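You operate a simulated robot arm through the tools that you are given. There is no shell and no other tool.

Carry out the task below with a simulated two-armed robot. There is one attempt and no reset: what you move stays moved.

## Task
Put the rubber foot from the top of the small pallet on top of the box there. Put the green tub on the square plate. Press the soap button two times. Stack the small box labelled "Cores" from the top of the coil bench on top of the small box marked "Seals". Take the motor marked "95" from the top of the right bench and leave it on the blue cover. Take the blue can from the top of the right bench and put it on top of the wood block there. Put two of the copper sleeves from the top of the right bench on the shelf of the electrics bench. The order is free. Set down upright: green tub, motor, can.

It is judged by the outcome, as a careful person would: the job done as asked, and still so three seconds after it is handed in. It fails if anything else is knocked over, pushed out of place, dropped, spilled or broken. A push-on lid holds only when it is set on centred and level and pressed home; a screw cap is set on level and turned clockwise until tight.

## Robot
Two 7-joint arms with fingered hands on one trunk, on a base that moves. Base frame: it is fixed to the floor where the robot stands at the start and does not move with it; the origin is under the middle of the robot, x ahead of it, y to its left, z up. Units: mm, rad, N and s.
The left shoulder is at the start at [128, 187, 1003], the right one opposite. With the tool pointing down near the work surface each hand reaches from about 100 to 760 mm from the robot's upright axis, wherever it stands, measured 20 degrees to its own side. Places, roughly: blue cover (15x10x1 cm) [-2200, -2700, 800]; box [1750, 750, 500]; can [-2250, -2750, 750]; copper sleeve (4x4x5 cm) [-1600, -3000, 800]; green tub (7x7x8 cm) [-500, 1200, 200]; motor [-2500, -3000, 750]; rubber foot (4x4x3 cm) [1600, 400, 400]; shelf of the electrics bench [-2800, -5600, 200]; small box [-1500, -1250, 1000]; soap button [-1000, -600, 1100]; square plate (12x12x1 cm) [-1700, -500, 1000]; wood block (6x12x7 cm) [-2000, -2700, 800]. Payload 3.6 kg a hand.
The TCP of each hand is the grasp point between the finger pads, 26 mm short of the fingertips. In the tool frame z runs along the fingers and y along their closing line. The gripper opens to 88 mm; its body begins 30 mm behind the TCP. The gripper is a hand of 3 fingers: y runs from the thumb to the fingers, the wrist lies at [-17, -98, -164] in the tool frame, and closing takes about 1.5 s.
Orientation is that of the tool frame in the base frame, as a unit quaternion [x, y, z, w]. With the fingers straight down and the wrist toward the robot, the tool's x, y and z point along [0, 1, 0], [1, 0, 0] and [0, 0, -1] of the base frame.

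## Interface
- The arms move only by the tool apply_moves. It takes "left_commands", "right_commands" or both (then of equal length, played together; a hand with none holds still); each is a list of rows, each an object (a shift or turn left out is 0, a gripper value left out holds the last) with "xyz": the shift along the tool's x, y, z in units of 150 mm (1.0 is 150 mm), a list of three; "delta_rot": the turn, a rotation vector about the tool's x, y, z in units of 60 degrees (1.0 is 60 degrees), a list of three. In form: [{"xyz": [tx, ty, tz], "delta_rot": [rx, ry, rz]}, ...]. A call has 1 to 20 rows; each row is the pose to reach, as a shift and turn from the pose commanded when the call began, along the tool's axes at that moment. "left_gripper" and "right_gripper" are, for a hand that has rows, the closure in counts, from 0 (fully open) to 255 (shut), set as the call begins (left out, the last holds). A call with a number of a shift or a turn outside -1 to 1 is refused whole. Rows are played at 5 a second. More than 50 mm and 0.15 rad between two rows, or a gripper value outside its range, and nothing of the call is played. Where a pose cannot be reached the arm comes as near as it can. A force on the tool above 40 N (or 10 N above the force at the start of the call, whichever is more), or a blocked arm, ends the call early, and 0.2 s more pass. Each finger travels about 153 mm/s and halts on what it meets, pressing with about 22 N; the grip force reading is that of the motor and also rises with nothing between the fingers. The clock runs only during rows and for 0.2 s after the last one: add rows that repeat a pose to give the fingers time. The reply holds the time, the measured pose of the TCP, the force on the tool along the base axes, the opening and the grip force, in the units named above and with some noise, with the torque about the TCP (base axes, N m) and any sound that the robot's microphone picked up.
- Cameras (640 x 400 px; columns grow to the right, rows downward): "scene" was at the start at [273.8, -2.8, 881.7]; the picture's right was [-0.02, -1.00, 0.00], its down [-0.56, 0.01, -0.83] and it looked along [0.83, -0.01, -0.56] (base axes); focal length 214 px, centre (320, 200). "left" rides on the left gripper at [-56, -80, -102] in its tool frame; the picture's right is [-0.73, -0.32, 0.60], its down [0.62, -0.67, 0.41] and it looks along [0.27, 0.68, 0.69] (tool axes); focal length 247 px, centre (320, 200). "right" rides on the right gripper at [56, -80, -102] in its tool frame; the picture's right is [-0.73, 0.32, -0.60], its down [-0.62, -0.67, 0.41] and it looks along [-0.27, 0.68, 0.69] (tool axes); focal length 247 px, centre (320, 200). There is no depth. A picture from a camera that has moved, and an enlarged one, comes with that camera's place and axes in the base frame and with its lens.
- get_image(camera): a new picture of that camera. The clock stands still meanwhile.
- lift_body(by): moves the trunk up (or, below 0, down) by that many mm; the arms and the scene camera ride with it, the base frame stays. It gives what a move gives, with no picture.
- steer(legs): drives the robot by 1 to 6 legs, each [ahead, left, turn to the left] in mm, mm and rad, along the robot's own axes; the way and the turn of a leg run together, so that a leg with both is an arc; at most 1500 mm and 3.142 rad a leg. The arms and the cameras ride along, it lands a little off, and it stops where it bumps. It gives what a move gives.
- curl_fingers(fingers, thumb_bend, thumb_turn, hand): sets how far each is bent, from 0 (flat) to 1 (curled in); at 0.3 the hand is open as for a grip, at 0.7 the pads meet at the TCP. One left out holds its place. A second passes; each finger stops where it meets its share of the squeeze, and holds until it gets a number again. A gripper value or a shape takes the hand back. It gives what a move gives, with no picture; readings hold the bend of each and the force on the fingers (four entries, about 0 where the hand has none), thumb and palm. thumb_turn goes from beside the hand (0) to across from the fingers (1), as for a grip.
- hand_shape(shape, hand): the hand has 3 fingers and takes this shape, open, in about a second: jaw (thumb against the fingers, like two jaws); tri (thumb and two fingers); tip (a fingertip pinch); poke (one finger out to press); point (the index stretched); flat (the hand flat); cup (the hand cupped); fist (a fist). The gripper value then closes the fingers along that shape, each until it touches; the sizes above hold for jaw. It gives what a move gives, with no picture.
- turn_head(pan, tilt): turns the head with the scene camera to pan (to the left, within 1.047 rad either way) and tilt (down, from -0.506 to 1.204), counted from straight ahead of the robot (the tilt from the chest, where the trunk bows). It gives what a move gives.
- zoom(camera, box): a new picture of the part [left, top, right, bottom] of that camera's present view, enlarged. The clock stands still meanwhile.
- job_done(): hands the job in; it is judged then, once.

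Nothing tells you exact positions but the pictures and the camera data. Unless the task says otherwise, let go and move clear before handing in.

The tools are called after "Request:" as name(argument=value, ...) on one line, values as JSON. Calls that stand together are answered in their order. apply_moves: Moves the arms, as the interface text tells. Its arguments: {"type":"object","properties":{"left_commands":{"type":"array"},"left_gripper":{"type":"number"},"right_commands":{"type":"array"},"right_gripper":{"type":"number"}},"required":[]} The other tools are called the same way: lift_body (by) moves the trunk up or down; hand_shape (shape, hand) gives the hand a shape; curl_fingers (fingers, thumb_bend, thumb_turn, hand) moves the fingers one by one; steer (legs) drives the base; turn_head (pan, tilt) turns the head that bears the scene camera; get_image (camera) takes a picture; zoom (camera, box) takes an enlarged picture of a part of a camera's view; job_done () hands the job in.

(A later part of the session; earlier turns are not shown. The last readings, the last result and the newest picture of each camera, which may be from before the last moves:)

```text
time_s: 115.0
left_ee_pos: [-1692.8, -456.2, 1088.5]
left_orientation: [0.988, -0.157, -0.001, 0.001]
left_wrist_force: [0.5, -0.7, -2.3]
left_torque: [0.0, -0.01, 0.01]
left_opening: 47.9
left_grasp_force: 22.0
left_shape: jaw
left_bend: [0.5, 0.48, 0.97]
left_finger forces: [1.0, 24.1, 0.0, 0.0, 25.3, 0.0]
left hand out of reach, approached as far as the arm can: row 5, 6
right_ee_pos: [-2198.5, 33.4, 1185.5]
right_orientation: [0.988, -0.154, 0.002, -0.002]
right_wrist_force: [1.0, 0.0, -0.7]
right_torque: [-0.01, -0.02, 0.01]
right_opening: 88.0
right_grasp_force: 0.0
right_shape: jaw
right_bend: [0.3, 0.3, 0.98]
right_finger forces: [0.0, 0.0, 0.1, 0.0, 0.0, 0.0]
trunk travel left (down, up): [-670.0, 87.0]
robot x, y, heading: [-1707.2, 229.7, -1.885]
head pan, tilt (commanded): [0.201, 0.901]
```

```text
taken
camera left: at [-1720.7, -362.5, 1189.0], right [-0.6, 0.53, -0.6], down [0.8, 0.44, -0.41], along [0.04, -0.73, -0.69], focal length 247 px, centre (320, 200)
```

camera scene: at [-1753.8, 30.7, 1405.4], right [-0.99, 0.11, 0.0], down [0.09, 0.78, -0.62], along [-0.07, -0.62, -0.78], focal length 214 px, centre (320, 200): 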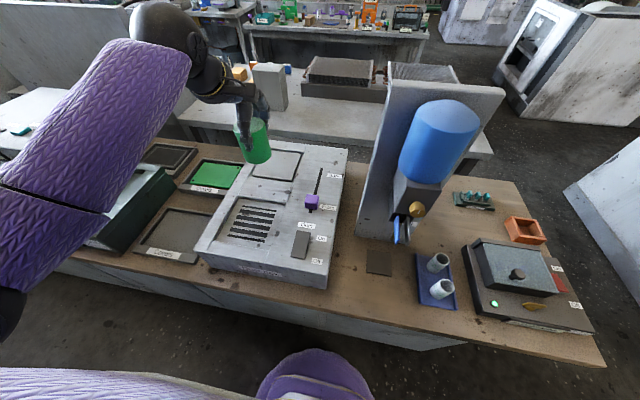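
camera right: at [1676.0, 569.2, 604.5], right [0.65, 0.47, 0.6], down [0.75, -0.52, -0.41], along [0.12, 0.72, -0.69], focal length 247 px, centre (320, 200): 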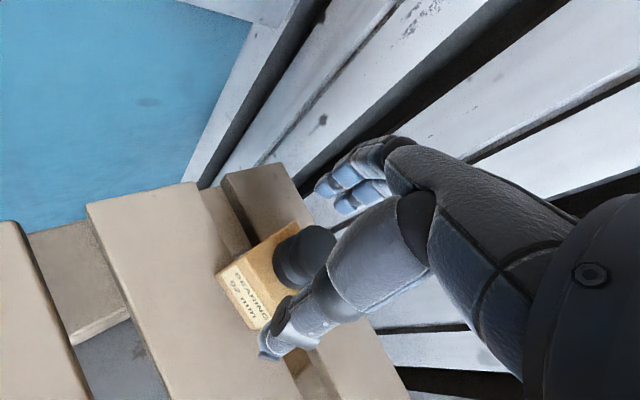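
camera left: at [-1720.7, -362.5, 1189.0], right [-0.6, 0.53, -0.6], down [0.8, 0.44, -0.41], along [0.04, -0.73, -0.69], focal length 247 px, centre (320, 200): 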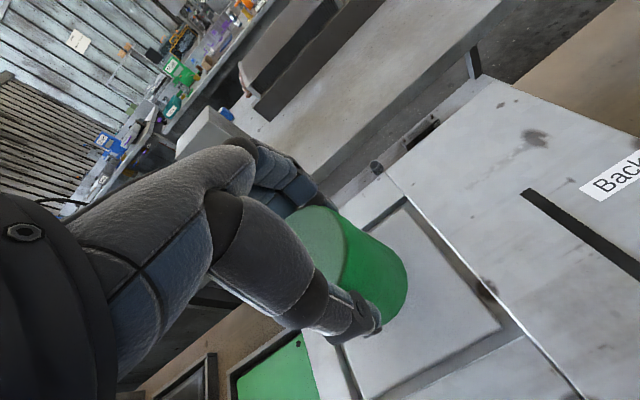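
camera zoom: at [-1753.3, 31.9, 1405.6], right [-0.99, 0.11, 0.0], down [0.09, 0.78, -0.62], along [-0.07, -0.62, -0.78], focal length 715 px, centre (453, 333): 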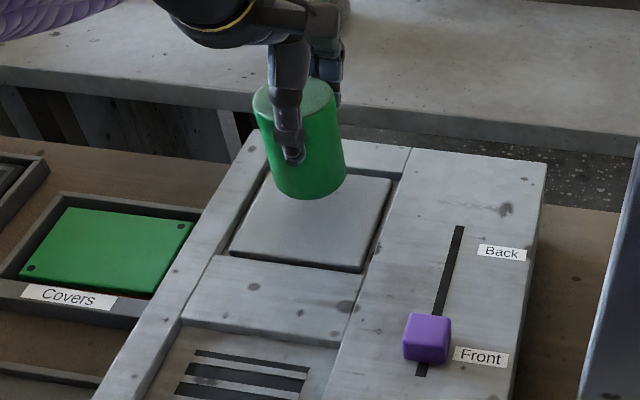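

Tub needs about 12 mm more forward and 8 mm left, and the arm is at its reach limit, so I lower the trunk a little first.

Request:
lift_body(by=-25)

Request:
apply_moves(left_commands=[{"xyz": [0.05, 0.08, 0]}, {"xyz": [0.05, 0.08, 0]}])

Request:
zoom(camera="scene", box=[200, 100, 360, 220])

Request:
zoom(camera="left", box=[280, 160, 520, 400])

```text
time_s: 115.7
left_ee_pos: [-1691.6, -456.2, 1063.0]
left_orientation: [0.988, -0.156, -0.001, 0.001]
left_wrist_force: [-0.2, -0.5, -1.1]
left_torque: [-0.01, 0.05, -0.01]
left_opening: 47.8
left_grasp_force: 21.7
left_shape: jaw
left_bend: [0.5, 0.48, 0.97]
left_finger forces: [1.1, 24.1, 0.0, 0.1, 25.3, 0.0]
right_ee_pos: [-2197.7, 33.3, 1160.8]
right_orientation: [0.988, -0.155, 0.0, 0.001]
right_wrist_force: [0.4, 0.2, 0.3]
right_torque: [0.01, 0.01, 0.01]
right_opening: 87.7
right_grasp_force: 0.1
right_shape: jaw
right_bend: [0.3, 0.3, 0.98]
right_finger forces: [0.0, 0.1, 0.1, 0.0, 0.1, 0.0]
trunk travel left (down, up): [-645.0, 112.0]
robot x, y, heading: [-1704.4, 231.3, -1.888]
head pan, tilt (commanded): [0.201, 0.901]
```

```text
time_s: 116.3
left_ee_pos: [-1684.6, -462.9, 1064.9]
left_orientation: [0.988, -0.155, -0.001, 0.0]
left_wrist_force: [-0.2, 1.0, -0.8]
left_torque: [-0.02, 0.02, -0.02]
left_opening: 48.0
left_grasp_force: 21.9
left_shape: jaw
left_bend: [0.5, 0.48, 0.97]
left_finger forces: [1.0, 24.0, 0.1, 0.1, 25.1, 0.1]
left hand out of reach, approached as far as the arm can: row 1, 2
right_ee_pos: [-2198.3, 33.4, 1160.3]
right_orientation: [0.988, -0.155, 0.001, 0.0]
right_wrist_force: [-0.1, 0.0, -0.1]
right_torque: [-0.02, -0.02, 0.02]
right_opening: 87.7
right_grasp_force: 0.0
right_shape: jaw
right_bend: [0.3, 0.3, 0.98]
right_finger forces: [0.0, 0.0, 0.1, 0.1, 0.1, 0.0]
trunk travel left (down, up): [-645.0, 112.0]
robot x, y, heading: [-1702.8, 236.4, -1.879]
head pan, tilt (commanded): [0.201, 0.901]
```

```text
3.33 times, centred on (280, 160) of scene
camera zoom: at [-1753.5, 31.7, 1380.5], right [-0.99, 0.11, 0.0], down [0.09, 0.78, -0.62], along [-0.07, -0.62, -0.78], focal length 715 px, centre (453, 333)
```

zoom: 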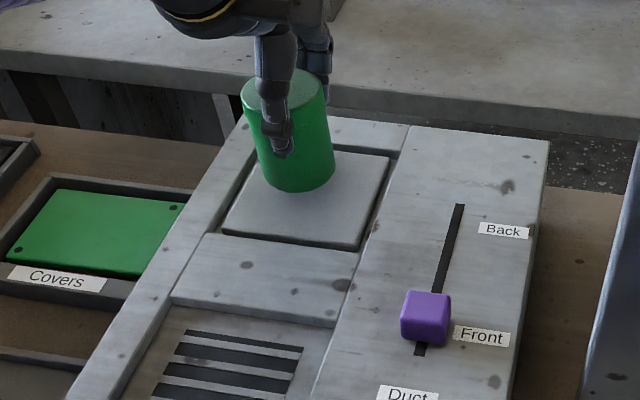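

```text
1.67 times, centred on (400, 280) of left
camera zoom: at [-1712.5, -369.1, 1167.0], right [-0.6, 0.53, -0.6], down [0.8, 0.44, -0.41], along [0.05, -0.73, -0.69], focal length 412 px, centre (187, 67)
```

zoom: 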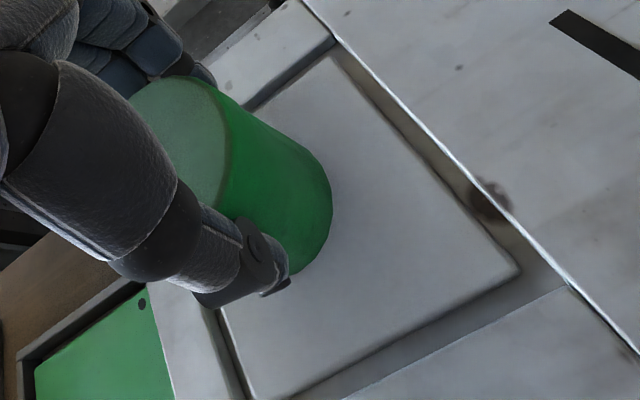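

Tub will land within about 7 mm of the plate centre. Small correction, then lowering the trunk in steps.

Request:
apply_moves(left_commands=[{"xyz": [-0.035, 0, 0]}, {"xyz": [-0.035, 0, 0]}])

Request:
lift_body(by=-18)

Request:
zoom(camera="scene", box=[220, 110, 340, 210])

```text
time_s: 116.9
left_ee_pos: [-1689.5, -461.1, 1065.6]
left_orientation: [0.988, -0.157, -0.002, 0.001]
left_wrist_force: [0.6, 0.0, -2.4]
left_torque: [-0.01, 0.01, -0.02]
left_opening: 47.8
left_grasp_force: 21.8
left_shape: jaw
left_bend: [0.5, 0.48, 0.97]
left_finger forces: [1.0, 24.1, 0.1, 0.1, 25.1, 0.0]
right_ee_pos: [-2197.7, 34.4, 1161.2]
right_orientation: [0.988, -0.154, 0.001, -0.001]
right_wrist_force: [0.1, -0.7, 0.2]
right_torque: [-0.01, 0.01, 0.01]
right_opening: 87.7
right_grasp_force: 0.1
right_shape: jaw
right_bend: [0.3, 0.3, 0.98]
right_finger forces: [0.0, 0.0, 0.0, 0.0, 0.0, 0.0]
trunk travel left (down, up): [-645.0, 112.0]
robot x, y, heading: [-1704.4, 233.3, -1.883]
head pan, tilt (commanded): [0.201, 0.901]
```

```text
time_s: 117.6
left_ee_pos: [-1690.4, -462.0, 1049.6]
left_orientation: [0.988, -0.156, -0.001, 0.002]
left_wrist_force: [-1.2, 0.3, 4.6]
left_torque: [-0.05, -0.06, -0.03]
left_opening: 48.4
left_grasp_force: 22.1
left_shape: jaw
left_bend: [0.5, 0.48, 0.96]
left_finger forces: [1.1, 25.8, 0.0, 0.0, 27.5, 0.0]
right_ee_pos: [-2197.2, 34.9, 1142.8]
right_orientation: [0.988, -0.155, 0.001, 0.0]
right_wrist_force: [0.1, -0.4, -0.8]
right_torque: [0.04, -0.01, 0.03]
right_opening: 87.8
right_grasp_force: 0.2
right_shape: jaw
right_bend: [0.3, 0.3, 0.98]
right_finger forces: [0.1, 0.0, 0.1, 0.0, 0.0, 0.1]
trunk travel left (down, up): [-627.0, 130.0]
robot x, y, heading: [-1703.7, 234.1, -1.886]
head pan, tilt (commanded): [0.201, 0.901]
```

```text
4.00 times, centred on (280, 160) of scene
camera zoom: at [-1753.6, 31.8, 1362.4], right [-0.99, 0.11, 0.0], down [0.09, 0.78, -0.62], along [-0.07, -0.62, -0.78], focal length 858 px, centre (480, 360)
```

zoom: 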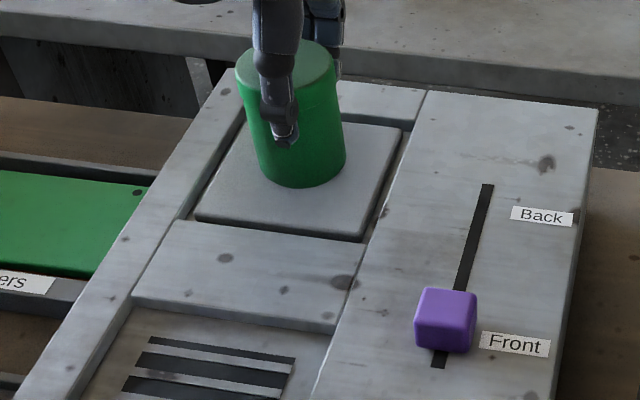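

Contact is felt and the tub sits centred on the plate. Releasing.

Request:
apply_moves(left_commands=[{"xyz": [0, 0, 0]}, {"xyz": [0, 0, 0]}, {"xyz": [0, 0, 0]}], left_gripper=80)

Request:
apply_moves(left_commands=[{"xyz": [0, 0, 0]}, {"xyz": [0, 0, 0]}, {"xyz": [0, 0, 0]}, {"xyz": [0, 0, 0]}], left_gripper=0)

Request:
get_image(camera="left")

Request:
zoom(camera="scene", box=[220, 110, 340, 210])

```text
time_s: 118.4
left_ee_pos: [-1689.3, -461.0, 1048.3]
left_orientation: [0.988, -0.157, 0.0, 0.0]
left_wrist_force: [0.8, -0.4, 0.4]
left_torque: [0.01, -0.01, 0.0]
left_opening: 60.5
left_grasp_force: 0.0
left_shape: jaw
left_bend: [0.36, 0.56, 0.99]
left_finger forces: [0.1, 0.0, 0.0, 0.1, 0.4, 0.1]
right_ee_pos: [-2198.0, 34.7, 1142.7]
right_orientation: [0.988, -0.155, 0.0, 0.0]
right_wrist_force: [0.3, -0.8, -0.3]
right_torque: [0.01, 0.0, -0.02]
right_opening: 87.9
right_grasp_force: 0.0
right_shape: jaw
right_bend: [0.3, 0.3, 0.98]
right_finger forces: [0.0, 0.0, 0.0, 0.0, 0.0, 0.0]
trunk travel left (down, up): [-627.0, 130.0]
robot x, y, heading: [-1699.7, 234.0, -1.882]
head pan, tilt (commanded): [0.201, 0.901]
```

```text
time_s: 119.4
left_ee_pos: [-1690.9, -460.5, 1048.0]
left_orientation: [0.988, -0.156, -0.001, 0.0]
left_wrist_force: [0.6, 0.0, -0.6]
left_torque: [-0.02, 0.0, 0.0]
left_opening: 87.6
left_grasp_force: 0.1
left_shape: jaw
left_bend: [0.3, 0.3, 0.98]
left_finger forces: [0.0, 0.1, 0.1, 0.1, 0.0, 0.0]
right_ee_pos: [-2197.5, 34.2, 1143.9]
right_orientation: [0.988, -0.155, 0.002, -0.001]
right_wrist_force: [0.4, 0.0, 1.0]
right_torque: [-0.02, 0.02, -0.02]
right_opening: 87.7
right_grasp_force: 0.1
right_shape: jaw
right_bend: [0.3, 0.3, 0.98]
right_finger forces: [0.0, 0.1, 0.0, 0.0, 0.0, 0.0]
trunk travel left (down, up): [-627.0, 130.0]
robot x, y, heading: [-1703.4, 227.4, -1.877]
head pan, tilt (commanded): [0.201, 0.901]
```

```text
taken
camera left: at [-1718.5, -367.6, 1149.6], right [-0.6, 0.53, -0.6], down [0.8, 0.44, -0.41], along [0.05, -0.73, -0.69], focal length 247 px, centre (320, 200)
```

left: 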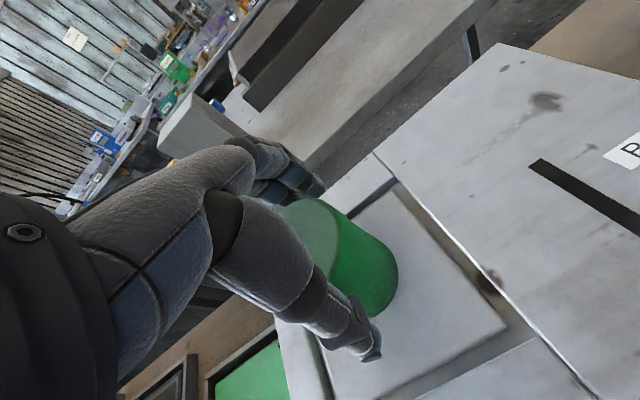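

```text
4.00 times, centred on (280, 160) of scene
camera zoom: at [-1753.6, 31.6, 1362.3], right [-0.99, 0.11, 0.0], down [0.09, 0.78, -0.62], along [-0.07, -0.62, -0.78], focal length 858 px, centre (480, 360)
```

zoom: 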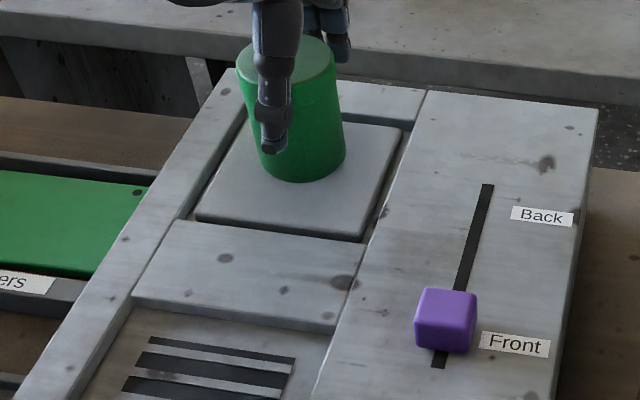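

The tub stands on the plate. Raising the trunk to withdraw the open hand straight up.

Request:
lift_body(by=120)

Request:
zoom(camera="scene", box=[200, 110, 360, 230])

```text
time_s: 120.9
left_ee_pos: [-1691.7, -460.2, 1167.9]
left_orientation: [0.988, -0.156, -0.002, 0.001]
left_wrist_force: [0.0, -0.2, 0.2]
left_torque: [0.03, 0.02, -0.04]
left_opening: 87.9
left_grasp_force: 0.1
left_shape: jaw
left_bend: [0.3, 0.3, 0.98]
left_finger forces: [0.0, 0.0, 0.0, 0.1, 0.0, 0.0]
right_ee_pos: [-2196.4, 34.8, 1262.8]
right_orientation: [0.988, -0.154, 0.001, -0.001]
right_wrist_force: [-0.1, 0.2, 0.4]
right_torque: [0.0, 0.01, 0.0]
right_opening: 87.9
right_grasp_force: 0.1
right_shape: jaw
right_bend: [0.3, 0.3, 0.98]
right_finger forces: [0.0, 0.0, 0.0, 0.1, 0.0, 0.0]
trunk travel left (down, up): [-747.0, 10.0]
robot x, y, heading: [-1702.7, 230.9, -1.879]
head pan, tilt (commanded): [0.201, 0.901]
```

```text
3.33 times, centred on (280, 170) of scene
camera zoom: at [-1753.2, 32.4, 1482.6], right [-0.99, 0.11, 0.0], down [0.09, 0.78, -0.62], along [-0.07, -0.62, -0.78], focal length 715 px, centre (453, 300)
```

zoom: 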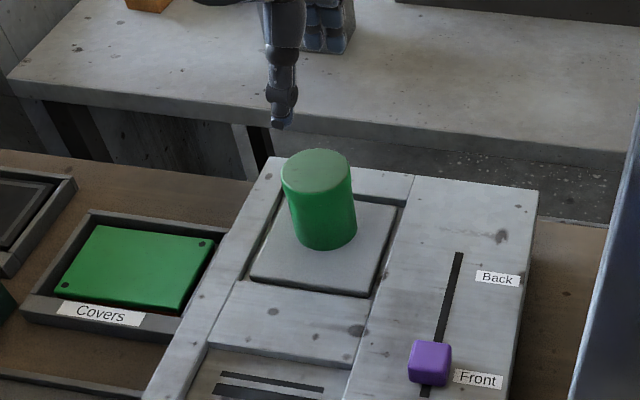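

Tub is done. Retracting the left hand and backing off, then moving left to the soap device.

Request:
apply_moves(left_commands=[{"xyz": [0, -0.3, -0.1]}, {"xyz": [0, -0.6, -0.2]}, {"xyz": [0.05, -0.9, -0.3]}, {"xyz": [0.1, -1.0, -0.4]}, {"xyz": [0.1, -1.0, -0.4]}])

Request:
steer(legs=[[-160, 0, 0.015], [0, 700, 0]])

Request:
turn_head(pan=0.25, tilt=0.75)

Request:
get_image(camera="scene")

```text
time_s: 122.1
left_ee_pos: [-1673.4, -455.5, 1155.8]
left_orientation: [0.988, -0.155, 0.0, 0.0]
left_wrist_force: [-0.4, -0.2, -0.4]
left_torque: [0.01, 0.0, 0.03]
left_opening: 87.4
left_grasp_force: 0.0
left_shape: jaw
left_bend: [0.3, 0.3, 0.98]
left_finger forces: [0.1, 0.0, 0.0, 0.0, 0.0, 0.0]
left hand out of reach, approached as far as the arm can: row 1, 2, 3, 4, 5
right_ee_pos: [-2197.6, 34.5, 1262.2]
right_orientation: [0.988, -0.155, 0.002, -0.001]
right_wrist_force: [-0.2, -0.3, -0.1]
right_torque: [-0.01, 0.0, 0.02]
right_opening: 87.5
right_grasp_force: 0.1
right_shape: jaw
right_bend: [0.3, 0.3, 0.98]
right_finger forces: [0.1, 0.0, 0.1, 0.0, 0.0, 0.0]
trunk travel left (down, up): [-747.0, 10.0]
robot x, y, heading: [-1700.9, 232.3, -1.884]
head pan, tilt (commanded): [0.201, 0.901]
```

```text
time_s: 127.0
left_ee_pos: [-928.6, -510.2, 1155.8]
left_orientation: [0.989, -0.148, -0.001, 0.002]
left_wrist_force: [-0.3, 0.2, 0.0]
left_torque: [-0.02, 0.01, 0.02]
left_opening: 87.9
left_grasp_force: 0.1
left_shape: jaw
left_bend: [0.3, 0.3, 0.98]
left_finger forces: [0.0, 0.0, 0.1, 0.1, 0.1, 0.0]
right_ee_pos: [-1461.8, -29.0, 1262.5]
right_orientation: [0.989, -0.147, 0.0, 0.0]
right_wrist_force: [-0.1, -0.3, -0.4]
right_torque: [-0.03, -0.01, 0.01]
right_opening: 87.5
right_grasp_force: 0.1
right_shape: jaw
right_bend: [0.3, 0.3, 0.98]
right_finger forces: [0.0, 0.0, 0.1, 0.0, 0.0, 0.1]
trunk travel left (down, up): [-747.0, 10.0]
robot x, y, heading: [-966.4, 176.9, -1.869]
head pan, tilt (commanded): [0.201, 0.901]
```

```text
time_s: 127.7
left_ee_pos: [-929.1, -510.5, 1156.6]
left_orientation: [0.989, -0.148, -0.001, 0.001]
left_wrist_force: [-0.2, 0.1, 0.2]
left_torque: [-0.03, 0.01, 0.0]
left_opening: 87.7
left_grasp_force: 0.0
left_shape: jaw
left_bend: [0.3, 0.3, 0.98]
left_finger forces: [0.0, 0.1, 0.0, 0.0, 0.0, 0.0]
right_ee_pos: [-1461.7, -28.8, 1262.6]
right_orientation: [0.989, -0.147, -0.001, 0.0]
right_wrist_force: [0.1, 0.1, -0.1]
right_torque: [-0.03, 0.02, -0.01]
right_opening: 87.5
right_grasp_force: 0.1
right_shape: jaw
right_bend: [0.3, 0.3, 0.98]
right_finger forces: [0.0, 0.0, 0.1, 0.0, 0.1, 0.0]
trunk travel left (down, up): [-747.0, 10.0]
robot x, y, heading: [-974.6, 179.5, -1.865]
head pan, tilt (commanded): [0.25, 0.75]
```

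```text
taken
camera scene: at [-1013.5, -31.1, 1494.6], right [-1.0, 0.05, 0.0], down [0.03, 0.68, -0.73], along [-0.03, -0.73, -0.68], focal length 214 px, centre (320, 200)
```

scene: 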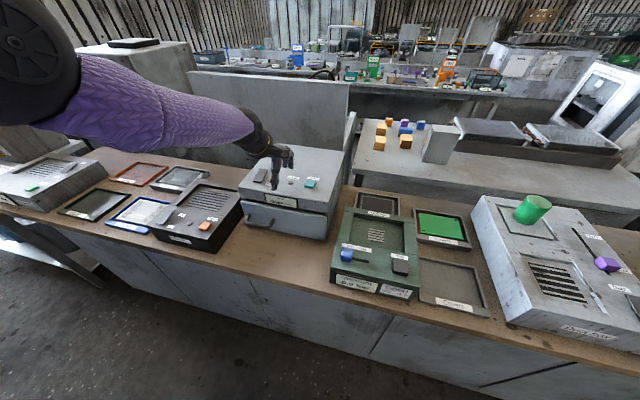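

I'm in front of the soap device with the left hand hovering near it. Zooming in on the device's buttons.

Request:
zoom(camera="scene", box=[220, 130, 360, 240])

Request:
get_image(camera="left")

```text
3.64 times, centred on (290, 185) of scene
camera zoom: at [-1013.5, -31.1, 1494.6], right [-1.0, 0.05, 0.0], down [0.03, 0.68, -0.73], along [-0.03, -0.73, -0.68], focal length 780 px, centre (429, 254)
```

zoom: 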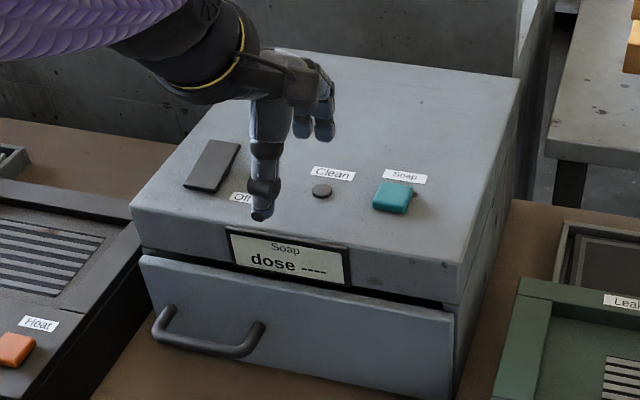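

```text
taken
camera left: at [-958.6, -417.8, 1257.0], right [-0.61, 0.52, -0.6], down [0.79, 0.45, -0.41], along [0.06, -0.72, -0.69], focal length 247 px, centre (320, 200)
```

left: 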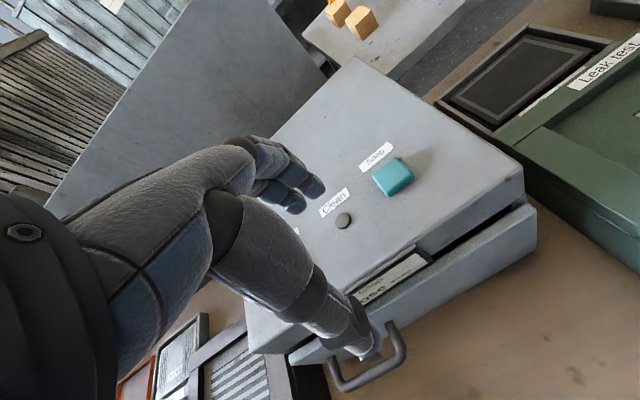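

The teal button is the one labelled "Soap", at about (-1002, -548, 1080). I'll set the left hand to the poke shape and look at it.

Request:
hand_shape(hand="left", shape="poke")

Request:
get_image(camera="left")

Request:
zoom(camera="scene", box=[220, 130, 360, 240])

```text
time_s: 128.6
left_ee_pos: [-929.9, -510.7, 1155.7]
left_orientation: [0.989, -0.147, -0.001, 0.0]
left_wrist_force: [0.0, -0.5, -1.1]
left_torque: [0.01, 0.0, 0.01]
left_opening: 0.1
left_grasp_force: 0.0
left_shape: poke
left_bend: [0.7, 0.92, 0.25]
left_finger forces: [0.0, 0.1, 0.0, 0.0, 0.1, 0.0]
right_ee_pos: [-1461.5, -28.6, 1262.4]
right_orientation: [0.989, -0.147, 0.002, -0.001]
right_wrist_force: [0.3, 0.4, -0.5]
right_torque: [0.0, -0.05, -0.02]
right_opening: 87.8
right_grasp_force: 0.0
right_shape: jaw
right_bend: [0.3, 0.3, 0.98]
right_finger forces: [0.1, 0.0, 0.0, 0.1, 0.0, 0.1]
trunk travel left (down, up): [-747.0, 10.0]
robot x, y, heading: [-973.8, 181.4, -1.868]
head pan, tilt (commanded): [0.25, 0.75]
```

```text
taken
camera left: at [-959.1, -417.7, 1257.2], right [-0.61, 0.52, -0.6], down [0.79, 0.45, -0.41], along [0.06, -0.72, -0.69], focal length 247 px, centre (320, 200)
```

left: 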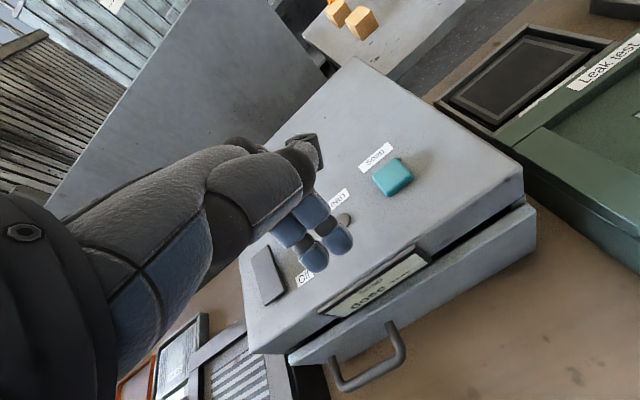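

```text
3.64 times, centred on (290, 185) of scene
camera zoom: at [-1014.0, -30.9, 1494.6], right [-1.0, 0.05, 0.0], down [0.03, 0.68, -0.73], along [-0.03, -0.73, -0.68], focal length 780 px, centre (429, 254)
```

zoom: 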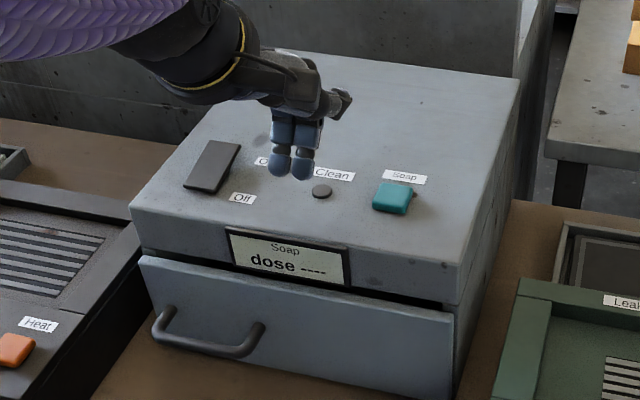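

Request:
hand_shape(hand="left", shape="point")

Request:
get_image(camera="left")

Request:
zoom(camera="scene", box=[220, 100, 360, 240])

```text
time_s: 129.5
left_ee_pos: [-928.8, -510.4, 1156.4]
left_orientation: [0.989, -0.148, -0.002, 0.002]
left_wrist_force: [-0.5, 0.4, 1.2]
left_torque: [0.0, 0.01, -0.02]
left_opening: 82.4
left_grasp_force: 0.0
left_shape: point
left_bend: [0.7, 1.0, 0.83]
left_finger forces: [0.0, 0.1, 0.1, 0.0, 0.0, 0.0]
right_ee_pos: [-1461.2, -28.4, 1262.9]
right_orientation: [0.989, -0.147, 0.001, 0.0]
right_wrist_force: [0.6, -0.3, 0.3]
right_torque: [0.0, -0.01, 0.05]
right_opening: 87.8
right_grasp_force: 0.0
right_shape: jaw
right_bend: [0.3, 0.3, 0.98]
right_finger forces: [0.1, 0.0, 0.0, 0.0, 0.0, 0.1]
trunk travel left (down, up): [-747.0, 10.0]
robot x, y, heading: [-966.2, 176.4, -1.866]
head pan, tilt (commanded): [0.25, 0.75]
```

```text
taken
camera left: at [-959.1, -417.7, 1257.2], right [-0.61, 0.52, -0.6], down [0.79, 0.45, -0.41], along [0.06, -0.72, -0.69], focal length 247 px, centre (320, 200)
```

left: 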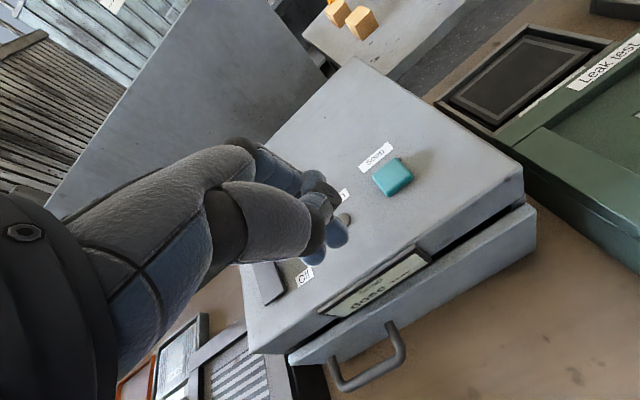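

```text
2.86 times, centred on (290, 170) of scene
camera zoom: at [-1014.0, -30.9, 1494.6], right [-1.0, 0.05, 0.0], down [0.03, 0.68, -0.73], along [-0.03, -0.73, -0.68], focal length 613 px, centre (406, 286)
```

zoom: 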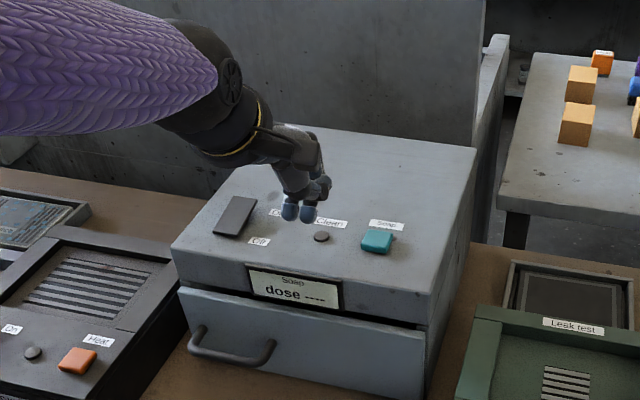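

The poke shape has its fingertip(s) roughly at the TCP line, about 18 mm beyond it. The left arm is near a limit at this trunk height, so I'll back off, lower the trunk, and restore a comfortable arm pose.

Request:
hand_shape(hand="left", shape="poke")

Request:
steer(legs=[[-230, 0, 0]])

Request:
lift_body(by=-250)

Request:
apply_moves(left_commands=[{"xyz": [0, -0.1, -0.25]}, {"xyz": [0, -0.2, -0.5]}, {"xyz": [0, -0.3, -0.75]}, {"xyz": [0, -0.4, -1.0]}, {"xyz": [0, -0.4, -1.0]}])

Request:
get_image(camera="scene")

```text
time_s: 130.4
left_ee_pos: [-928.5, -511.8, 1155.6]
left_orientation: [0.989, -0.148, 0.0, 0.0]
left_wrist_force: [-0.1, -0.3, -0.2]
left_torque: [-0.02, -0.03, -0.02]
left_opening: 0.0
left_grasp_force: 0.2
left_shape: poke
left_bend: [0.7, 0.92, 0.25]
left_finger forces: [0.0, 0.0, 0.0, 0.1, 0.0, 0.0]
right_ee_pos: [-1463.1, -28.2, 1263.7]
right_orientation: [0.989, -0.147, 0.001, 0.0]
right_wrist_force: [1.5, -0.2, 0.1]
right_torque: [0.06, 0.01, -0.02]
right_opening: 88.0
right_grasp_force: 0.0
right_shape: jaw
right_bend: [0.3, 0.3, 0.98]
right_finger forces: [0.0, 0.1, 0.0, 0.0, 0.0, 0.0]
trunk travel left (down, up): [-747.0, 10.0]
robot x, y, heading: [-968.4, 178.4, -1.866]
head pan, tilt (commanded): [0.25, 0.75]
```

```text
time_s: 132.1
left_ee_pos: [-857.9, -290.9, 1155.7]
left_orientation: [0.989, -0.145, -0.001, 0.001]
left_wrist_force: [0.2, -0.2, 1.1]
left_torque: [-0.01, 0.02, -0.02]
left_opening: 0.0
left_grasp_force: 0.1
left_shape: poke
left_bend: [0.7, 0.92, 0.25]
left_finger forces: [0.0, 0.0, 0.0, 0.0, 0.1, 0.1]
right_ee_pos: [-1394.0, 186.4, 1263.2]
right_orientation: [0.99, -0.143, 0.0, 0.0]
right_wrist_force: [-0.1, 0.2, 0.1]
right_torque: [-0.03, 0.02, 0.0]
right_opening: 87.7
right_grasp_force: 0.0
right_shape: jaw
right_bend: [0.3, 0.3, 0.98]
right_finger forces: [0.0, 0.0, 0.1, 0.0, 0.1, 0.1]
trunk travel left (down, up): [-747.0, 10.0]
robot x, y, heading: [-907.1, 397.3, -1.856]
head pan, tilt (commanded): [0.25, 0.75]
```

```text
time_s: 134.7
left_ee_pos: [-857.4, -291.5, 892.8]
left_orientation: [0.989, -0.145, 0.0, -0.011]
left_wrist_force: [-0.5, 0.6, -0.9]
left_torque: [-0.01, 0.0, -0.02]
left_opening: 0.2
left_grasp_force: 0.1
left_shape: poke
left_bend: [0.7, 0.92, 0.25]
left_finger forces: [0.1, 0.1, 0.0, 0.0, 0.1, 0.1]
right_ee_pos: [-1393.3, 186.0, 1013.4]
right_orientation: [0.99, -0.143, -0.001, 0.0]
right_wrist_force: [-0.7, -0.1, 0.0]
right_torque: [0.03, -0.02, 0.0]
right_opening: 87.8
right_grasp_force: 0.0
right_shape: jaw
right_bend: [0.3, 0.3, 0.98]
right_finger forces: [0.0, 0.0, 0.1, 0.0, 0.0, 0.0]
trunk travel left (down, up): [-497.0, 260.0]
robot x, y, heading: [-904.0, 399.5, -1.858]
head pan, tilt (commanded): [0.25, 0.75]
```

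```text
time_s: 135.9
left_ee_pos: [-867.9, -340.0, 1006.5]
left_orientation: [0.989, -0.145, 0.001, -0.011]
left_wrist_force: [0.0, -0.4, 0.1]
left_torque: [0.01, 0.0, -0.03]
left_opening: 0.0
left_grasp_force: 0.0
left_shape: poke
left_bend: [0.7, 0.92, 0.25]
left_finger forces: [0.0, 0.0, 0.1, 0.1, 0.0, 0.0]
left hand out of reach, approached as far as the arm can: row 1, 2, 3, 4, 5
right_ee_pos: [-1394.6, 185.7, 1013.1]
right_orientation: [0.99, -0.143, 0.001, 0.0]
right_wrist_force: [-1.1, -0.3, 0.3]
right_torque: [-0.01, -0.03, -0.03]
right_opening: 87.8
right_grasp_force: 0.1
right_shape: jaw
right_bend: [0.3, 0.3, 0.98]
right_finger forces: [0.0, 0.1, 0.0, 0.1, 0.1, 0.1]
trunk travel left (down, up): [-497.0, 260.0]
robot x, y, heading: [-906.4, 399.2, -1.859]
head pan, tilt (commanded): [0.25, 0.75]
```

```text
taken
camera scene: at [-948.1, 182.4, 1241.4], right [-1.0, 0.04, 0.0], down [0.03, 0.68, -0.73], along [-0.03, -0.73, -0.68], focal length 214 px, centre (320, 200)
```

scene: 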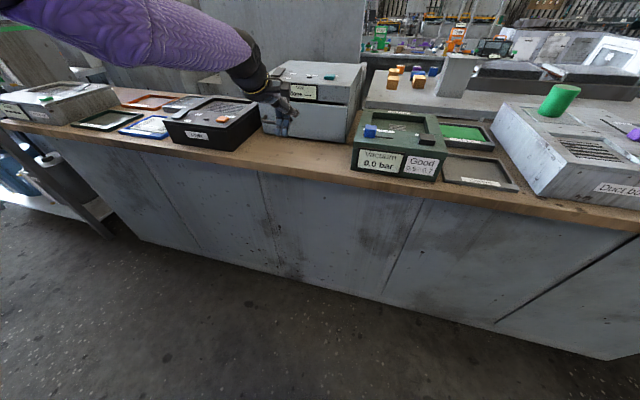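

The left arm is stretched straight (raising the trunk pulled the shoulder back). I'll try to bend the elbow by pulling the hand back and down/sideways.

Request:
apply_moves(left_commands=[{"xyz": [0.1, -0.25, 0.0]}, {"xyz": [0.2, -0.5, 0.0]}, {"xyz": [0.3, -0.8, 0.0]}, {"xyz": [0.4, -1.0, 0.0]}, {"xyz": [0.4, -1.0, 0.0]}])

Request:
get_image(camera="scene")

```text
time_s: 137.1
left_ee_pos: [-786.3, -342.0, 964.5]
left_orientation: [0.99, -0.144, 0.0, -0.01]
left_wrist_force: [-0.7, 0.2, -0.6]
left_torque: [-0.02, -0.01, -0.03]
left_opening: 0.1
left_grasp_force: 0.1
left_shape: poke
left_bend: [0.7, 0.92, 0.25]
left_finger forces: [0.0, 0.0, 0.1, 0.0, 0.0, 0.1]
left hand out of reach, approached as far as the arm can: row 1, 2, 3, 4, 5
right_ee_pos: [-1393.6, 186.5, 1011.7]
right_orientation: [0.99, -0.143, 0.001, 0.0]
right_wrist_force: [0.0, 0.0, -0.1]
right_torque: [-0.04, -0.02, -0.02]
right_opening: 87.7
right_grasp_force: 0.0
right_shape: jaw
right_bend: [0.3, 0.3, 0.98]
right_finger forces: [0.0, 0.0, 0.1, 0.0, 0.1, 0.0]
trunk travel left (down, up): [-497.0, 260.0]
robot x, y, heading: [-904.5, 399.3, -1.861]
head pan, tilt (commanded): [0.25, 0.75]
```

```text
taken
camera scene: at [-948.5, 182.5, 1241.4], right [-1.0, 0.04, 0.0], down [0.03, 0.68, -0.73], along [-0.03, -0.73, -0.68], focal length 214 px, centre (320, 200)
```

scene: 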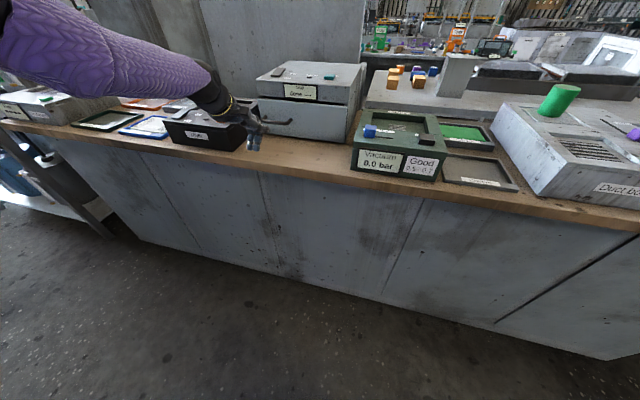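

Still stuck on the stretched sphere. I'll command a steady pull straight toward the shoulder and hold it for several rows so the elbow can start bending.

Request:
apply_moves(left_commands=[{"xyz": [-0.05, -0.2, -0.12]}, {"xyz": [-0.1, -0.4, -0.24]}, {"xyz": [-0.13, -0.6, -0.36]}, {"xyz": [-0.13, -0.8, -0.48]}, {"xyz": [-0.13, -0.95, -0.58]}, {"xyz": [-0.13, -0.95, -0.58]}, {"xyz": [-0.13, -0.95, -0.58]}, {"xyz": [-0.13, -0.95, -0.58]}, {"xyz": [-0.13, -0.95, -0.58]}, {"xyz": [-0.13, -0.95, -0.58]}, {"xyz": [-0.13, -0.95, -0.58]}, {"xyz": [-0.13, -0.95, -0.58]}])

```text
time_s: 139.7
left_ee_pos: [-776.7, -355.7, 997.3]
left_orientation: [0.989, -0.144, 0.0, -0.012]
left_wrist_force: [-0.2, -0.2, 0.9]
left_torque: [-0.02, -0.01, -0.01]
left_opening: 0.0
left_grasp_force: 0.1
left_shape: poke
left_bend: [0.7, 0.92, 0.25]
left_finger forces: [0.1, 0.0, 0.1, 0.0, 0.0, 0.1]
left hand out of reach, approached as far as the arm can: row 1, 2, 3, 4, 5, 6, 7, 8, 9, 10, 11, 12
right_ee_pos: [-1395.2, 186.3, 1012.6]
right_orientation: [0.99, -0.142, 0.0, 0.0]
right_wrist_force: [0.4, -1.1, 0.4]
right_torque: [-0.02, 0.02, 0.0]
right_opening: 87.8
right_grasp_force: 0.1
right_shape: jaw
right_bend: [0.3, 0.3, 0.98]
right_finger forces: [0.1, 0.0, 0.0, 0.0, 0.0, 0.0]
trunk travel left (down, up): [-497.0, 260.0]
robot x, y, heading: [-901.9, 397.9, -1.859]
head pan, tilt (commanded): [0.25, 0.75]
```

Possibly a wrist limit holds it. I'll let the fingers tilt forward while retracting, to free the arm.

Request:
apply_moves(left_commands=[{"xyz": [0, -0.1, -0.05], "delta_rot": [-0.12, 0, 0]}, {"xyz": [0, -0.2, -0.1], "delta_rot": [-0.24, 0, 0]}, {"xyz": [0, -0.4, -0.15], "delta_rot": [-0.36, 0, 0]}, {"xyz": [0, -0.6, -0.2], "delta_rot": [-0.48, 0, 0]}, {"xyz": [0, -0.8, -0.2], "delta_rot": [-0.48, 0, 0]}, {"xyz": [0, -0.8, -0.2], "delta_rot": [-0.48, 0, 0]}])

Request:
get_image(camera="scene")

```text
time_s: 141.1
left_ee_pos: [-789.1, -376.6, 960.0]
left_orientation: [0.961, -0.139, -0.034, 0.235]
left_wrist_force: [0.1, 1.9, 1.1]
left_torque: [0.02, 0.0, 0.04]
left_opening: 0.0
left_grasp_force: 0.1
left_shape: poke
left_bend: [0.7, 0.92, 0.25]
left_finger forces: [0.0, 0.0, 0.0, 0.0, 0.0, 0.0]
left hand out of reach, approached as far as the arm can: row 1, 2, 3, 4, 5, 6
right_ee_pos: [-1394.3, 186.0, 1013.1]
right_orientation: [0.99, -0.142, 0.001, -0.001]
right_wrist_force: [-0.3, -0.4, -0.1]
right_torque: [0.0, 0.0, 0.01]
right_opening: 88.1
right_grasp_force: 0.1
right_shape: jaw
right_bend: [0.3, 0.3, 0.98]
right_finger forces: [0.1, 0.0, 0.0, 0.0, 0.0, 0.0]
trunk travel left (down, up): [-497.0, 260.0]
robot x, y, heading: [-906.0, 397.3, -1.857]
head pan, tilt (commanded): [0.25, 0.75]
```

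```text
taken
camera scene: at [-948.4, 182.5, 1241.4], right [-1.0, 0.04, 0.0], down [0.03, 0.68, -0.73], along [-0.03, -0.73, -0.68], focal length 214 px, centre (320, 200)
```

scene: 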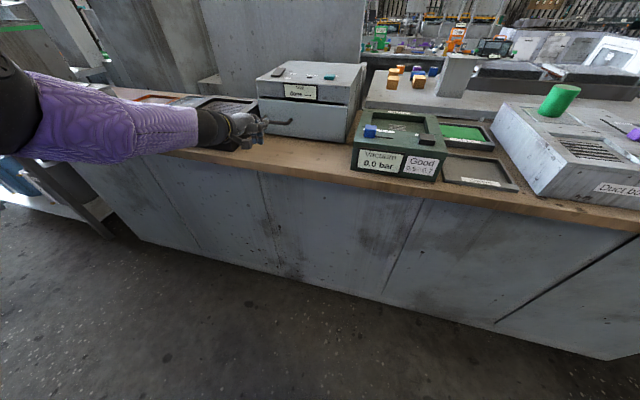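

I'll back the base off for safety and then try moving the stretched arm inward/up to start bending the elbow.

Request:
steer(legs=[[-200, 0, 0]])

Request:
apply_moves(left_commands=[{"xyz": [-0.25, -0.2, 0]}, {"xyz": [-0.5, -0.4, 0]}, {"xyz": [-0.75, -0.6, 0]}, {"xyz": [-1.0, -0.8, 0]}, {"xyz": [-1.0, -0.9, 0]}, {"xyz": [-1.0, -0.9, 0]}])

Request:
get_image(camera="scene")

```text
time_s: 142.7
left_ee_pos: [-730.7, -183.7, 959.8]
left_orientation: [0.961, -0.139, -0.036, 0.237]
left_wrist_force: [-0.4, 0.1, 0.1]
left_torque: [-0.01, -0.03, -0.01]
left_opening: 0.3
left_grasp_force: 0.0
left_shape: poke
left_bend: [0.7, 0.92, 0.25]
left_finger forces: [0.1, 0.0, 0.0, 0.1, 0.1, 0.0]
right_ee_pos: [-1337.3, 380.0, 1013.1]
right_orientation: [0.99, -0.142, 0.0, 0.001]
right_wrist_force: [0.0, -0.2, 0.2]
right_torque: [-0.05, -0.02, 0.02]
right_opening: 87.8
right_grasp_force: 0.0
right_shape: jaw
right_bend: [0.3, 0.3, 0.98]
right_finger forces: [0.0, 0.0, 0.0, 0.1, 0.1, 0.0]
trunk travel left (down, up): [-497.0, 260.0]
robot x, y, heading: [-849.3, 589.7, -1.861]
head pan, tilt (commanded): [0.25, 0.75]
```

```text
time_s: 144.3
left_ee_pos: [-820.6, -90.6, 968.8]
left_orientation: [0.945, -0.127, -0.017, 0.3]
left_wrist_force: [0.6, 0.5, 0.4]
left_torque: [0.02, 0.01, -0.01]
left_opening: 0.0
left_grasp_force: 0.1
left_shape: poke
left_bend: [0.7, 0.92, 0.25]
left_finger forces: [0.1, 0.0, 0.0, 0.0, 0.1, 0.0]
right_ee_pos: [-1336.4, 379.1, 1013.1]
right_orientation: [0.99, -0.143, -0.001, -0.001]
right_wrist_force: [-0.1, -0.1, 0.6]
right_torque: [-0.02, 0.0, -0.02]
right_opening: 87.6
right_grasp_force: 0.0
right_shape: jaw
right_bend: [0.3, 0.3, 0.98]
right_finger forces: [0.0, 0.0, 0.0, 0.0, 0.0, 0.0]
trunk travel left (down, up): [-497.0, 260.0]
robot x, y, heading: [-848.3, 591.8, -1.857]
head pan, tilt (commanded): [0.25, 0.75]
stopped in row 6 (left hand): the arm was blocked; the commanded pose is now the measured one
```

```text
taken
camera scene: at [-891.1, 374.9, 1241.4], right [-1.0, 0.04, 0.0], down [0.03, 0.68, -0.73], along [-0.03, -0.73, -0.68], focal length 214 px, centre (320, 200)
```

scene: 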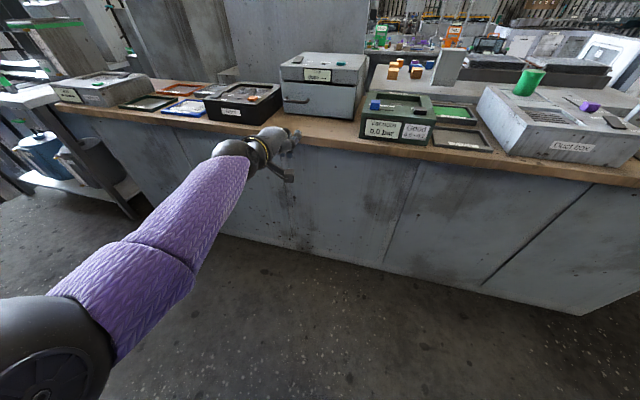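

The elbow has started to bend. Continuing to pull the hand back and restoring the vertical orientation.

Request:
apply_moves(left_commands=[{"xyz": [0.01, -0.15, -0.17]}, {"xyz": [0.02, -0.3, -0.34]}, {"xyz": [0.03, -0.45, -0.5], "delta_rot": [0.05, 0, 0]}, {"xyz": [0.04, -0.6, -0.67], "delta_rot": [0.15, -0.01, 0]}, {"xyz": [0.047, -0.72, -0.825], "delta_rot": [0.25, -0.02, 0]}, {"xyz": [0.047, -0.72, -0.825], "delta_rot": [0.36, -0.03, 0]}, {"xyz": [0.047, -0.72, -0.825], "delta_rot": [0.47, -0.04, 0]}, {"xyz": [0.047, -0.72, -0.825], "delta_rot": [0.58, -0.045, 0]}, {"xyz": [0.047, -0.72, -0.825], "delta_rot": [0.58, -0.045, 0]}])

Request:
get_image(camera="scene")

```text
time_s: 145.0
left_ee_pos: [-798.5, -95.2, 1103.7]
left_orientation: [0.912, -0.115, -0.014, 0.395]
left_wrist_force: [0.3, 0.4, -0.4]
left_torque: [0.02, -0.01, 0.0]
left_opening: 0.0
left_grasp_force: 0.1
left_shape: poke
left_bend: [0.7, 0.92, 0.25]
left_finger forces: [0.0, 0.0, 0.0, 0.0, 0.0, 0.0]
right_ee_pos: [-1338.1, 379.1, 1013.0]
right_orientation: [0.99, -0.143, 0.0, 0.0]
right_wrist_force: [-0.3, -0.1, 0.1]
right_torque: [0.03, -0.01, -0.01]
right_opening: 87.6
right_grasp_force: 0.1
right_shape: jaw
right_bend: [0.3, 0.3, 0.98]
right_finger forces: [0.1, 0.0, 0.0, 0.0, 0.0, 0.0]
trunk travel left (down, up): [-497.0, 260.0]
robot x, y, heading: [-849.7, 590.8, -1.854]
head pan, tilt (commanded): [0.25, 0.75]
stopped in row 3 (left hand): the arm was blocked; the commanded pose is now the measured one
```

```text
taken
camera scene: at [-891.1, 374.9, 1241.4], right [-1.0, 0.04, 0.0], down [0.03, 0.68, -0.73], along [-0.03, -0.73, -0.68], focal length 214 px, centre (320, 200)
```

scene: 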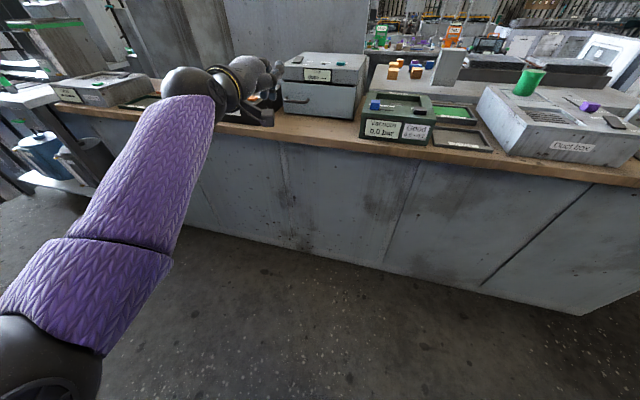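

Progress; the "blocked" stops may come from moving too fast near the singularity. Repeating with slow, small rows.

Request:
apply_moves(left_commands=[{"xyz": [0.0, -0.06, -0.03]}, {"xyz": [0.0, -0.12, -0.06]}, {"xyz": [0.01, -0.18, -0.09]}, {"xyz": [0.01, -0.24, -0.12]}, {"xyz": [0.01, -0.3, -0.16]}, {"xyz": [0.01, -0.36, -0.19]}, {"xyz": [0.02, -0.42, -0.22]}, {"xyz": [0.02, -0.48, -0.25]}, {"xyz": [0.02, -0.54, -0.28]}, {"xyz": [0.02, -0.6, -0.32], "delta_rot": [0.04, 0, 0]}, {"xyz": [0.03, -0.66, -0.35], "delta_rot": [0.1, -0.01, 0]}, {"xyz": [0.03, -0.72, -0.38], "delta_rot": [0.17, -0.01, 0]}, {"xyz": [0.03, -0.78, -0.41], "delta_rot": [0.24, -0.02, 0]}, {"xyz": [0.03, -0.84, -0.44], "delta_rot": [0.31, -0.03, 0]}, {"xyz": [0.04, -0.93, -0.49], "delta_rot": [0.38, -0.03, 0]}, {"xyz": [0.04, -0.93, -0.49], "delta_rot": [0.46, -0.04, 0]}, {"xyz": [0.04, -0.93, -0.49], "delta_rot": [0.54, -0.05, 0]}, {"xyz": [0.04, -0.93, -0.49], "delta_rot": [0.62, -0.06, 0]}, {"xyz": [0.04, -0.93, -0.49], "delta_rot": [0.7, -0.065, 0]}, {"xyz": [0.04, -0.93, -0.49], "delta_rot": [0.771, -0.07, 0]}])

Request:
get_image(camera="scene")

```text
time_s: 149.2
left_ee_pos: [-758.3, 50.4, 1054.4]
left_orientation: [0.992, -0.127, -0.002, -0.002]
left_wrist_force: [-0.2, 0.0, 0.4]
left_torque: [0.0, -0.01, 0.0]
left_opening: 0.0
left_grasp_force: 0.0
left_shape: poke
left_bend: [0.7, 0.92, 0.25]
left_finger forces: [0.0, 0.0, 0.0, 0.1, 0.1, 0.1]
right_ee_pos: [-1336.7, 378.2, 1012.4]
right_orientation: [0.99, -0.143, 0.002, 0.0]
right_wrist_force: [-0.4, 0.0, -0.9]
right_torque: [-0.02, 0.03, 0.01]
right_opening: 87.7
right_grasp_force: 0.1
right_shape: jaw
right_bend: [0.3, 0.3, 0.98]
right_finger forces: [0.0, 0.0, 0.1, 0.0, 0.1, 0.0]
trunk travel left (down, up): [-497.0, 260.0]
robot x, y, heading: [-847.2, 586.1, -1.858]
head pan, tilt (commanded): [0.25, 0.75]
```

```text
taken
camera scene: at [-891.4, 374.8, 1241.4], right [-1.0, 0.04, 0.0], down [0.03, 0.68, -0.73], along [-0.03, -0.73, -0.68], focal length 214 px, centre (320, 200)
```

scene: 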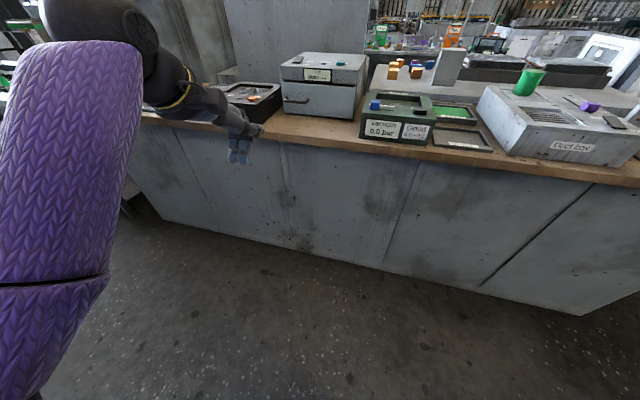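

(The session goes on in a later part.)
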